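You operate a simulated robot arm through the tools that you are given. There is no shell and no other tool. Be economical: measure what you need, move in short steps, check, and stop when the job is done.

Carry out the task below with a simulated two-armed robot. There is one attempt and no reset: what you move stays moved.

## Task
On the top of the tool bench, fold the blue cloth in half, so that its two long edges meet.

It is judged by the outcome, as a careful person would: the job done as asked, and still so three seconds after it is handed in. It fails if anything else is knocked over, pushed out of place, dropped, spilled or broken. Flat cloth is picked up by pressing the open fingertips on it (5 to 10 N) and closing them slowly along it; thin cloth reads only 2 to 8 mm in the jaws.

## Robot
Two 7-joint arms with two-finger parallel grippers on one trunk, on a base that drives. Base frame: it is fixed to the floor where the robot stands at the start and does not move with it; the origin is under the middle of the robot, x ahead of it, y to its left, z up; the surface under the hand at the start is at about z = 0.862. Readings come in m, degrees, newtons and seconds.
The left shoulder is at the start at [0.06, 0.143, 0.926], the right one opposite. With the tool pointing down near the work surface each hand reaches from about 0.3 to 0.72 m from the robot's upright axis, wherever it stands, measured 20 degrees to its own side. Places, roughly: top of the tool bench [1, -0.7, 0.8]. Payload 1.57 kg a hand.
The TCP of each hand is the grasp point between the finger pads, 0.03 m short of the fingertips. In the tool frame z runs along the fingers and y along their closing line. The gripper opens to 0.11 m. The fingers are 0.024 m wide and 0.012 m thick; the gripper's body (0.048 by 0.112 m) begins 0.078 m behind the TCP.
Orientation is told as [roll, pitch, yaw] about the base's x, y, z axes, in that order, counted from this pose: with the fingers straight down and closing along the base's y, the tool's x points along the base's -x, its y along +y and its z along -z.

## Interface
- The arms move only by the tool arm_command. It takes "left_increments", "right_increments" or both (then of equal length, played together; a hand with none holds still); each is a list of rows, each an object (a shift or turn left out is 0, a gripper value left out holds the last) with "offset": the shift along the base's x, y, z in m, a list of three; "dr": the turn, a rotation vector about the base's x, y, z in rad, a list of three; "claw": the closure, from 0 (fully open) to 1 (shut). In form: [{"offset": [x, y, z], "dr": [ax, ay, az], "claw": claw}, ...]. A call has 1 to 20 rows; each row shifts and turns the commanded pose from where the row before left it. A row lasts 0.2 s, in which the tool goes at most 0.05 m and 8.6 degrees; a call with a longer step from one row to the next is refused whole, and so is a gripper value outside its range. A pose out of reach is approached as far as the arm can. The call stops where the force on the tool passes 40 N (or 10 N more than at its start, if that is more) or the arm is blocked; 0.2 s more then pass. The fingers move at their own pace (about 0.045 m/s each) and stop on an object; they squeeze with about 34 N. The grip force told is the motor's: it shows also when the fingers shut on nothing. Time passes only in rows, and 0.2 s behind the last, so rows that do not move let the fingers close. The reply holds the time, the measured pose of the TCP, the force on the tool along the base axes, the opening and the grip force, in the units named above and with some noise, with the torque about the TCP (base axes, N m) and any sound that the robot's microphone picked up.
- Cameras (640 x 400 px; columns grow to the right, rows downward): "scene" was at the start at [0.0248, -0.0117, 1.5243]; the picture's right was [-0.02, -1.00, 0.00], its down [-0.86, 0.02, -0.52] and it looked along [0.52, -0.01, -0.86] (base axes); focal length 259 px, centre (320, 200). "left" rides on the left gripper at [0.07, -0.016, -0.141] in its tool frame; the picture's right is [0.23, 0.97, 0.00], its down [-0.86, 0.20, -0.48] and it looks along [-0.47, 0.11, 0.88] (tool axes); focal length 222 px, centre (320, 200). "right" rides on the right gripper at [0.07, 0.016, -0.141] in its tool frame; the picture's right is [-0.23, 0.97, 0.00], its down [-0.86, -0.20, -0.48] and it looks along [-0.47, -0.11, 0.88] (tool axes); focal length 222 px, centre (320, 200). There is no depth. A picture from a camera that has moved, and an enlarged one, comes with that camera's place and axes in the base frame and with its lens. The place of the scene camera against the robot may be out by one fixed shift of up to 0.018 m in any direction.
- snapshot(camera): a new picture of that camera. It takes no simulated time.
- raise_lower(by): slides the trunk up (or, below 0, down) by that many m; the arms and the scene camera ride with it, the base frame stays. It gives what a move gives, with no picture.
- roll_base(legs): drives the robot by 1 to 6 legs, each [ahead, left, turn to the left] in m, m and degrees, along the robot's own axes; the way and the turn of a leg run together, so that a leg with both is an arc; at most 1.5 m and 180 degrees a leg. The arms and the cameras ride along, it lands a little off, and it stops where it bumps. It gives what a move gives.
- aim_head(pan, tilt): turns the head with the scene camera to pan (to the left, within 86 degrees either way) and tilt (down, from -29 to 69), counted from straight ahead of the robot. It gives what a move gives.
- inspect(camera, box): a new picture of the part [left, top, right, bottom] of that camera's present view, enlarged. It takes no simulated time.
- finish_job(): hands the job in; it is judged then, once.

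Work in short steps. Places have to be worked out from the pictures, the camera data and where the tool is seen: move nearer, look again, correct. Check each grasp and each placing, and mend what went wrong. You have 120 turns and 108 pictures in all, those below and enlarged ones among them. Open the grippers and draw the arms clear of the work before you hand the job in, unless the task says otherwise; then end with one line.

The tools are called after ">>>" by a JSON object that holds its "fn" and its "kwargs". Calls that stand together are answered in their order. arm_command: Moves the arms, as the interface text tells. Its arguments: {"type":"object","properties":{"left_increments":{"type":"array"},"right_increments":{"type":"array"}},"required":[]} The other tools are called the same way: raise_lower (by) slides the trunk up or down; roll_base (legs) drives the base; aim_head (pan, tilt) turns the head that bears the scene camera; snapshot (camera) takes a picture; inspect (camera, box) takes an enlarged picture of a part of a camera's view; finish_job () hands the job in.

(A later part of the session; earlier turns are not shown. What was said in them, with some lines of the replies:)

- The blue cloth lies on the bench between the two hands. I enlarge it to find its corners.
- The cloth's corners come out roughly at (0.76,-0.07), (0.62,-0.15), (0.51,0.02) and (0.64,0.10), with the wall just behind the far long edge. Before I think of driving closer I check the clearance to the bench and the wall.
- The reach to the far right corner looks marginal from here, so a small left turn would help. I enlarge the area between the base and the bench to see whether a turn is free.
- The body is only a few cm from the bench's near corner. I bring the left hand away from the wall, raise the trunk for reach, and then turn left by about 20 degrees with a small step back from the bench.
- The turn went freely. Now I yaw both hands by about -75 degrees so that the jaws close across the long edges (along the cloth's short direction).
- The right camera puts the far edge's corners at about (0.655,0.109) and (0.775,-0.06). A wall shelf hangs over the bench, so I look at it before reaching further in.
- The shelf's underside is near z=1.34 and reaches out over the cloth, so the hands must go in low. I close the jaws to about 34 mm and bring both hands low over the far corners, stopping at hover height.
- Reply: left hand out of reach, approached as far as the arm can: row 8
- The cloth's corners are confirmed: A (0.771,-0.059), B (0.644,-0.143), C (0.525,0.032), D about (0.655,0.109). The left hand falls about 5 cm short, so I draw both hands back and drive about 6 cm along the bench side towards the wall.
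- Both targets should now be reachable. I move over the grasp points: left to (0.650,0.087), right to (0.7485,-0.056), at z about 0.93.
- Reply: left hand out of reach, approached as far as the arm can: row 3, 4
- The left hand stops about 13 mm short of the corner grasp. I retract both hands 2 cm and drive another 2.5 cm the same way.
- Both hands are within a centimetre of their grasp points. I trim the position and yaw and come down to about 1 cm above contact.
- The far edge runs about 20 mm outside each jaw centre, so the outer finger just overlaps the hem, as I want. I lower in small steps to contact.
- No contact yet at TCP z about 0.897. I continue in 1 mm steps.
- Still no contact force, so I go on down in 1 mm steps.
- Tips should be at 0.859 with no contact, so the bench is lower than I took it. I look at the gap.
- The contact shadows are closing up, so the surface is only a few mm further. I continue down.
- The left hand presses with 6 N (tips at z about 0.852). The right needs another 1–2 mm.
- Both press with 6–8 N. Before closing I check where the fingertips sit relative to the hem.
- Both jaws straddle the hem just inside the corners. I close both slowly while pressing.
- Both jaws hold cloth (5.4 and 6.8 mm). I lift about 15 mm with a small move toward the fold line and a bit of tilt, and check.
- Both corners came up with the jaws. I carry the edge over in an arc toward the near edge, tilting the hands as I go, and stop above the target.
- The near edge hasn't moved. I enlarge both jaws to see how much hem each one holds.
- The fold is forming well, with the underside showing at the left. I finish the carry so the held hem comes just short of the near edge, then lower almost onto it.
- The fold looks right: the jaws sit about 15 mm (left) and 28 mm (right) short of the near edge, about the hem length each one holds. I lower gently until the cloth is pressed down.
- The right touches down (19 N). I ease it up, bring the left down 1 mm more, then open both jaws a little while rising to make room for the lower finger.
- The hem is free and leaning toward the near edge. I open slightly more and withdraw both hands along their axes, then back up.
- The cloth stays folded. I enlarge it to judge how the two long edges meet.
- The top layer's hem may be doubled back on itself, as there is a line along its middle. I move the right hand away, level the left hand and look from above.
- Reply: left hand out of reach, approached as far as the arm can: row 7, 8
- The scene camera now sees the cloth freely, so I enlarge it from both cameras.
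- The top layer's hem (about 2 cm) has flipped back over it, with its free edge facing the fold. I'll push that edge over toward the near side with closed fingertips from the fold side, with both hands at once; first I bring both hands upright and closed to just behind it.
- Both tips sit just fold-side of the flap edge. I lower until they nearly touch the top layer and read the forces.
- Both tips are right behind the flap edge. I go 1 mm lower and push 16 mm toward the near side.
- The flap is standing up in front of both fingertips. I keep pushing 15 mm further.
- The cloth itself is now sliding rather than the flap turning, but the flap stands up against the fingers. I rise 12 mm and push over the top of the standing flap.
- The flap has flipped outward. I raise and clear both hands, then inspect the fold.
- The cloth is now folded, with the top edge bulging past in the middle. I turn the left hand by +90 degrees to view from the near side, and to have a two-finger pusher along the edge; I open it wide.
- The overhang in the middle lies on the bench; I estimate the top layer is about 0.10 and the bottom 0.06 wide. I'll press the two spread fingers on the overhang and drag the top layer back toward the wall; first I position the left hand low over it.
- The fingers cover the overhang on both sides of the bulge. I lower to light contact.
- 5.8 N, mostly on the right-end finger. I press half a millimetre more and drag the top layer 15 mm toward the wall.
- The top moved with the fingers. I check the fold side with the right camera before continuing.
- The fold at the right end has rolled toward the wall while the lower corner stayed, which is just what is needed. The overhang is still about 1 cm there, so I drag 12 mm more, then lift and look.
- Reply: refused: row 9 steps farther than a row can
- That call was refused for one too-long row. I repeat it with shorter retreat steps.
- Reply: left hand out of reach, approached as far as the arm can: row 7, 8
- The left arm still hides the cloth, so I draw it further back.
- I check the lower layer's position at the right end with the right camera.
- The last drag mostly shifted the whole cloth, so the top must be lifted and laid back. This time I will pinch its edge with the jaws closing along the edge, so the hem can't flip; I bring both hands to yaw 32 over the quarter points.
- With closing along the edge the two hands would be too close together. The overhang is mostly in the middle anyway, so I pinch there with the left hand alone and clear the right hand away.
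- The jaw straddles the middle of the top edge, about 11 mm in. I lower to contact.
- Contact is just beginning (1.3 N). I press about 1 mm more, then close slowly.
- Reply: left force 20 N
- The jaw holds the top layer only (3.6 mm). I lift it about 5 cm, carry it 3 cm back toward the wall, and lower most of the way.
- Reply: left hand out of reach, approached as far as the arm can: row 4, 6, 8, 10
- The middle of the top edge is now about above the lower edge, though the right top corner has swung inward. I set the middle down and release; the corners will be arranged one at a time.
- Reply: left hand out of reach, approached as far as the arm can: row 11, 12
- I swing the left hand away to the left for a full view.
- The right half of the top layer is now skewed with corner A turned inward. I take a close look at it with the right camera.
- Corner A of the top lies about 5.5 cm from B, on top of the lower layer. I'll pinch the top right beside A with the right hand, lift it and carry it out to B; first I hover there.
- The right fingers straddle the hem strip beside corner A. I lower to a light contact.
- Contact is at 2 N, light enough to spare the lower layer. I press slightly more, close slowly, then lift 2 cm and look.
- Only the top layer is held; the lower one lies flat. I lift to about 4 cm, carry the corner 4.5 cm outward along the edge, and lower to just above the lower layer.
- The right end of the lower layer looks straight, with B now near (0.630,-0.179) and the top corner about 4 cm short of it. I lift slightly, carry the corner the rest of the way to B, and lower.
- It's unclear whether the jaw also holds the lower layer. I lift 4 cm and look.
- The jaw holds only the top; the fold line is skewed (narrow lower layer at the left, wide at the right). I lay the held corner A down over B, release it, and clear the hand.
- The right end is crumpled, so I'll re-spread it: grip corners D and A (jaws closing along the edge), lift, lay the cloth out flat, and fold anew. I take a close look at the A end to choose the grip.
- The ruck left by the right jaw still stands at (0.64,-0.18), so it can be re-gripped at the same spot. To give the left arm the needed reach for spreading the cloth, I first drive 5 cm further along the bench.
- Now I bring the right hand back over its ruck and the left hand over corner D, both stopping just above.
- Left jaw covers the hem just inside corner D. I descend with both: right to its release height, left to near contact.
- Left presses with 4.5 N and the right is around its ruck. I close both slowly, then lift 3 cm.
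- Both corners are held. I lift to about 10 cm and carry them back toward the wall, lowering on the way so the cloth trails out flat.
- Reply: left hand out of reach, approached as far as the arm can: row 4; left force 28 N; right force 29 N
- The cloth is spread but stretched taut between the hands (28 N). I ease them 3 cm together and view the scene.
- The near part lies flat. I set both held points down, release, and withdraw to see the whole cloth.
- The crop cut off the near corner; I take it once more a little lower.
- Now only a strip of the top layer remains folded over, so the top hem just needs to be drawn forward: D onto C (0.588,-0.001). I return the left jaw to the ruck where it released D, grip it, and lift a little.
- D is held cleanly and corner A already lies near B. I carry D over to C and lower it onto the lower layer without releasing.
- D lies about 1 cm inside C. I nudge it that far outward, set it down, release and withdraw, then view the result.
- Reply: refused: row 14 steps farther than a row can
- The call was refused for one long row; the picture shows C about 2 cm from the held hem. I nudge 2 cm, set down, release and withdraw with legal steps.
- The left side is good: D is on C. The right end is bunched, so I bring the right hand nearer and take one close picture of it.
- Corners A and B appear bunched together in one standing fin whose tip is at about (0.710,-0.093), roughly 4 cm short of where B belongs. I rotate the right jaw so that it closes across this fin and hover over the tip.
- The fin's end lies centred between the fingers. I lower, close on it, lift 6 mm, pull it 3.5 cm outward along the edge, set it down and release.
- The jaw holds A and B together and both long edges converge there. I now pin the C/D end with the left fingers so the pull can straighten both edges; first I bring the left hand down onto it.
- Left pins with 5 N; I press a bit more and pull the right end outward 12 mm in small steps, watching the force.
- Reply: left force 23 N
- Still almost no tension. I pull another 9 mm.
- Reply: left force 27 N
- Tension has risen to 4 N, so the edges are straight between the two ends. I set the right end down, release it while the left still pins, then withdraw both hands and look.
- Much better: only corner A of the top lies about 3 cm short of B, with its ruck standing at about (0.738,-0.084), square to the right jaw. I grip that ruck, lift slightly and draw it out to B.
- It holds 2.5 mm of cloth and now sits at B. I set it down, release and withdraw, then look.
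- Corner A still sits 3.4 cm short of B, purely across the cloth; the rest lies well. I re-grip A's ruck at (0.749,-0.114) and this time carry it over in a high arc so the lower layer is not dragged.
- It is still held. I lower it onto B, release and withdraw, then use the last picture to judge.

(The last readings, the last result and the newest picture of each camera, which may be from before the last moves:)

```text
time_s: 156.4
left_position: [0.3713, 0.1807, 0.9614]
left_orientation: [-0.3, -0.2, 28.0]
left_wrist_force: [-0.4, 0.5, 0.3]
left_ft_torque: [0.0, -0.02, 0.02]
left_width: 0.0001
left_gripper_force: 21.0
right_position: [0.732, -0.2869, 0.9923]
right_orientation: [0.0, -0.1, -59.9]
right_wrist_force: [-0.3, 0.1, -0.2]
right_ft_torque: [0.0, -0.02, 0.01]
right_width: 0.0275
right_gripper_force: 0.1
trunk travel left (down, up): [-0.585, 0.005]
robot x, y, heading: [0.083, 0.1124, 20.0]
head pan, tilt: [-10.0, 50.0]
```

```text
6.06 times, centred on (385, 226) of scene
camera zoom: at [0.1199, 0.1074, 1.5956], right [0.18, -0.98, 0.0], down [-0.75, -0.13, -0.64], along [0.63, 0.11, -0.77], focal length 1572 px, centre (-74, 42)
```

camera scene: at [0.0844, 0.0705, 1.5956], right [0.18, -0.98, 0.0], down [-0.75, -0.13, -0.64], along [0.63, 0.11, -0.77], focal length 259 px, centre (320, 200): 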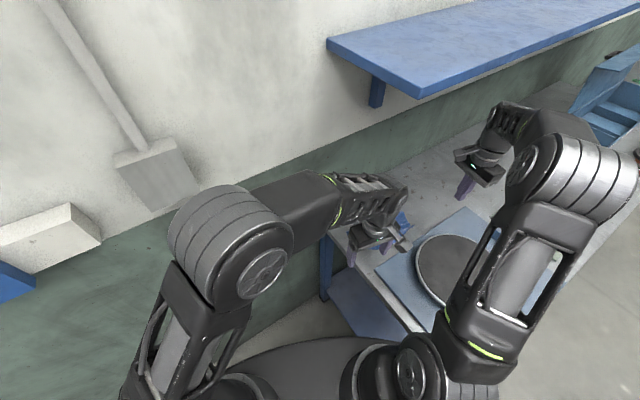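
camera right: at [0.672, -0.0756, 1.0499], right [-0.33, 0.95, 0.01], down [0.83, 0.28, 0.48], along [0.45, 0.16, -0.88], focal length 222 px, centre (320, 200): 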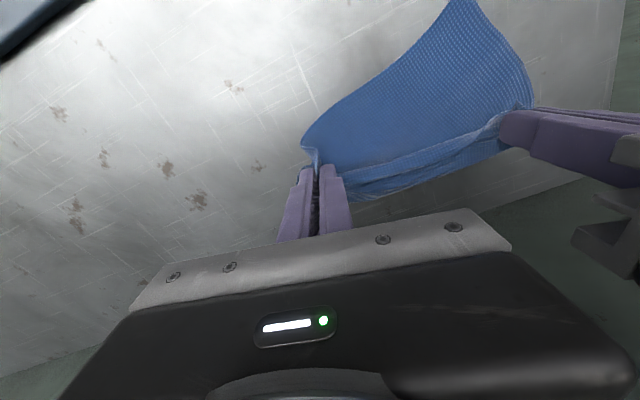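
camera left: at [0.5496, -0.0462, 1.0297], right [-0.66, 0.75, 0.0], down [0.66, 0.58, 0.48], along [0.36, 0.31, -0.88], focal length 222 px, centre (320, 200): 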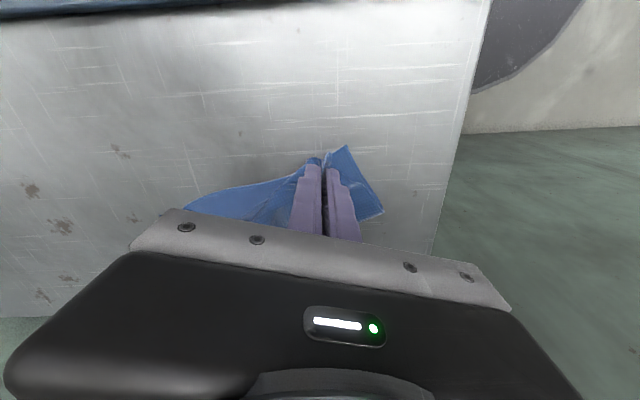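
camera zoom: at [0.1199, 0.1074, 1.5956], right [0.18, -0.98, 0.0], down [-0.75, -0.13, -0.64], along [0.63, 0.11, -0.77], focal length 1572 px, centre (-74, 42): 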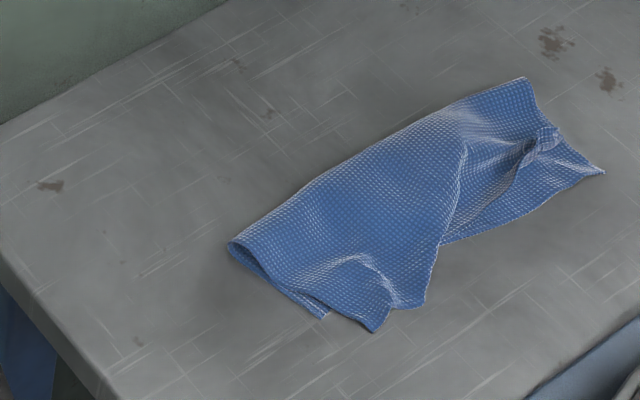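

No pictures remain, so I work from the last measurements: C (0.594,-0.02), B (0.716,-0.174), and the top hem overhangs the lower edge by about 2 cm in the left half. I bring the left hand, fingers spread along the edge, down to bench level just outside it so it can square both edges.

>>> {"fn": "arm_command", "kwargs": {"left_increments": [{"offset": [0.0271, -0.0336, 0], "dr": [0, 0, 0.09], "claw": 0.2}, {"offset": [0.0271, -0.0336, 0], "dr": [0, 0, 0.09]}, {"offset": [0.0271, -0.0336, 0]}, {"offset": [0.0271, -0.0336, 0]}, {"offset": [0.0271, -0.0336, 0]}, {"offset": [0.0271, -0.0336, 0]}, {"offset": [0.0271, -0.0336, 0]}, {"offset": [0.0271, -0.0336, 0]}, {"offset": [0, 0, -0.035]}, {"offset": [0, 0, -0.03]}, {"offset": [0, 0, -0.01]}, {"offset": [0, 0, -0.0025]}, {}]}}

```text
time_s: 159.2
left_position: [0.5732, -0.0732, 0.8834]
left_orientation: [-0.1, -0.2, 38.3]
left_wrist_force: [0.1, 0.1, -0.2]
left_ft_torque: [0.02, -0.01, -0.03]
left_width: 0.088
left_gripper_force: 0.1
left hand out of reach, approached as far as the arm can: row 8
right_position: [0.7325, -0.2875, 0.9916]
right_orientation: [0.0, 0.0, -60.0]
right_wrist_force: [0.4, -0.7, 0.7]
right_ft_torque: [0.0, 0.0, -0.01]
right_width: 0.0278
right_gripper_force: 0.0
trunk travel left (down, up): [-0.585, 0.005]
robot x, y, heading: [0.0831, 0.1077, 20.3]
head pan, tilt: [-10.0, 50.0]
```

It is at bench level, clear of the cloth and the tray. I shift 2 cm along the edge, then push gently toward the wall until the fingers reach the lower edge's line.

>>> {"fn": "arm_command", "kwargs": {"left_increments": [{"offset": [0.0062, -0.0078, 0]}, {"offset": [0.0062, -0.0078, 0]}, {"offset": [0.0037, 0.0029, 0]}, {"offset": [0.0037, 0.0029, 0]}, {"offset": [0.0037, 0.0029, 0]}, {"offset": [0.0037, 0.0029, 0]}, {"offset": [0.0037, 0.0029, 0]}, {"offset": [0.0037, 0.0029, 0]}, {"offset": [0.0037, 0.0029, 0]}, {"offset": [0.0037, 0.0029, 0]}, {}]}}

```text
time_s: 161.7
left_position: [0.5975, -0.0602, 0.8833]
left_orientation: [-0.3, -0.1, 38.3]
left_wrist_force: [-0.4, 0.1, 1.1]
left_ft_torque: [0.01, -0.03, 0.0]
left_width: 0.0882
left_gripper_force: 0.1
left hand out of reach, approached as far as the arm can: row 2, 6, 9
right_position: [0.7316, -0.2875, 0.9912]
right_orientation: [0.0, -0.1, -59.9]
right_wrist_force: [-0.2, 0.1, -0.4]
right_ft_torque: [0.0, 0.0, 0.01]
right_width: 0.0277
right_gripper_force: 0.1
trunk travel left (down, up): [-0.585, 0.005]
robot x, y, heading: [0.0882, 0.1109, 20.3]
head pan, tilt: [-10.0, 50.0]
```

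The fingers are about 1 cm from the lower edge's line. I push the rest as far as the reach allows.

>>> {"fn": "arm_command", "kwargs": {"left_increments": [{"offset": [0.002, 0.003, 0]}, {"offset": [0.002, 0.003, 0]}, {"offset": [0.002, 0.003, 0]}, {}]}}

```text
time_s: 162.7
left_position: [0.6047, -0.051, 0.8813]
left_orientation: [-0.2, -0.1, 38.4]
left_wrist_force: [0.1, -0.2, -0.3]
left_ft_torque: [-0.03, -0.03, -0.01]
left_width: 0.0882
left_gripper_force: 0.1
right_position: [0.7324, -0.2869, 0.9913]
right_orientation: [0.0, -0.3, -59.9]
right_wrist_force: [0.2, 0.0, -0.2]
right_ft_torque: [0.01, 0.01, 0.0]
right_width: 0.0275
right_gripper_force: 0.1
trunk travel left (down, up): [-0.585, 0.005]
robot x, y, heading: [0.0861, 0.1117, 20.2]
head pan, tilt: [-10.0, 50.0]
```

The left fingers now stand flush at the lower edge and act as a stop. With the right hand closed, I come down behind A's ruck and push it over toward B, just above the lower layer.

>>> {"fn": "arm_command", "kwargs": {"right_increments": [{"offset": [0.0065, 0.0403, 0], "claw": 1.0}, {"offset": [0.0065, 0.0403, 0]}, {"offset": [0.0065, 0.0403, 0]}, {"offset": [0.0065, 0.0403, 0]}, {"offset": [0, 0, -0.04]}, {"offset": [0, 0, -0.04]}, {"offset": [0, 0, -0.017]}, {}, {"offset": [-0.0038, -0.003, 0]}, {"offset": [-0.0038, -0.003, 0]}, {"offset": [-0.0038, -0.003, 0]}, {"offset": [-0.0038, -0.003, 0]}, {"offset": [-0.0038, -0.003, 0.001]}, {"offset": [-0.0038, -0.003, 0.001]}, {"offset": [-0.0038, -0.003, 0.001]}, {"offset": [-0.0038, -0.003, 0.001]}, {"offset": [-0.0038, -0.003, 0]}, {"offset": [-0.0038, -0.003, 0]}, {"offset": [-0.0038, -0.003, 0]}, {}]}}

```text
time_s: 166.8
left_position: [0.6042, -0.0519, 0.8821]
left_orientation: [-0.3, -0.1, 38.3]
left_wrist_force: [0.0, 0.7, -0.9]
left_ft_torque: [-0.02, 0.03, 0.02]
left_width: 0.088
left_gripper_force: 0.1
right_position: [0.7178, -0.1569, 0.8976]
right_orientation: [0.0, -0.1, -59.9]
right_wrist_force: [-0.5, -1.1, 0.6]
right_ft_torque: [-0.01, 0.0, 0.0]
right_width: 0.0003
right_gripper_force: 21.6
trunk travel left (down, up): [-0.585, 0.005]
robot x, y, heading: [0.0877, 0.1109, 20.0]
head pan, tilt: [-10.0, 50.0]
```

The push met little resistance. I lift, pat the ruck area once to flatten it, and then withdraw the right hand.

>>> {"fn": "arm_command", "kwargs": {"right_increments": [{"offset": [0, 0, 0.015]}, {"offset": [0.004, 0.004, 0]}, {"offset": [0, 0, -0.015]}, {"offset": [0, 0, -0.008]}, {"offset": [0, 0, -0.003]}, {}, {"offset": [0, 0, 0.01]}, {"offset": [0, 0, 0.035]}, {"offset": [0, 0, 0.035]}, {"offset": [0, -0.045, 0.02]}, {"offset": [0, -0.045, 0]}, {"offset": [0, -0.04, 0], "claw": 0.0}, {}]}}

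>>> {"fn": "arm_command", "kwargs": {"left_increments": [{"offset": [-0.003, -0.0024, 0]}, {"offset": [-0.003, -0.0024, 0]}, {"offset": [0, 0, 0.03]}, {"offset": [0, 0, 0.03]}, {"offset": [-0.03, 0.01, 0.02]}, {"offset": [-0.04, 0.02, 0]}, {"offset": [-0.04, 0.02, 0]}, {"offset": [-0.04, 0.025, 0]}, {"offset": [-0.04, 0.025, 0], "claw": 0.0}, {"offset": [-0.02, 0.03, 0]}, {}]}}

```text
time_s: 169.7
left_position: [0.6038, -0.0518, 0.8816]
left_orientation: [-0.1, -0.2, 38.3]
left_wrist_force: [0.0, -0.4, -0.3]
left_ft_torque: [-0.03, -0.02, 0.0]
left_width: 0.0881
left_gripper_force: 0.0
right_position: [0.7213, -0.2816, 0.9862]
right_orientation: [0.1, -0.1, -59.9]
right_wrist_force: [-0.1, 0.2, 0.4]
right_ft_torque: [0.01, -0.03, -0.03]
right_width: 0.0498
right_gripper_force: 0.0
trunk travel left (down, up): [-0.585, 0.005]
robot x, y, heading: [0.0824, 0.1122, 20.0]
head pan, tilt: [-10.0, 50.0]
```

```text
time_s: 172.1
left_position: [0.3877, 0.0776, 0.9531]
left_orientation: [-0.1, -0.2, 38.2]
left_wrist_force: [0.2, -0.8, -0.5]
left_ft_torque: [0.02, 0.02, 0.01]
left_width: 0.1097
left_gripper_force: 0.1
left hand out of reach, approached as far as the arm can: row 4
right_position: [0.7218, -0.2826, 0.9858]
right_orientation: [0.0, -0.1, -59.8]
right_wrist_force: [-0.6, -1.0, 0.3]
right_ft_torque: [0.0, -0.03, 0.0]
right_width: 0.11
right_gripper_force: 0.0
trunk travel left (down, up): [-0.585, 0.005]
robot x, y, heading: [0.0846, 0.1149, 20.1]
head pan, tilt: [-10.0, 50.0]
```

Both hands are open and clear of the work. With no pictures left to guide further corrections, I hand the job in.

>>> {"fn": "finish_job", "kwargs": {}}

```text
The job is handed in.
```

I folded the blue cloth over on the bench, but I can't confirm its long edges meet all the way along. The last picture showed the top's right corner about 3.4 cm short and the left end about 2 cm over. I corrected both without pictures after that. I bumped nothing else that I could tell, and both hands are open and clear.
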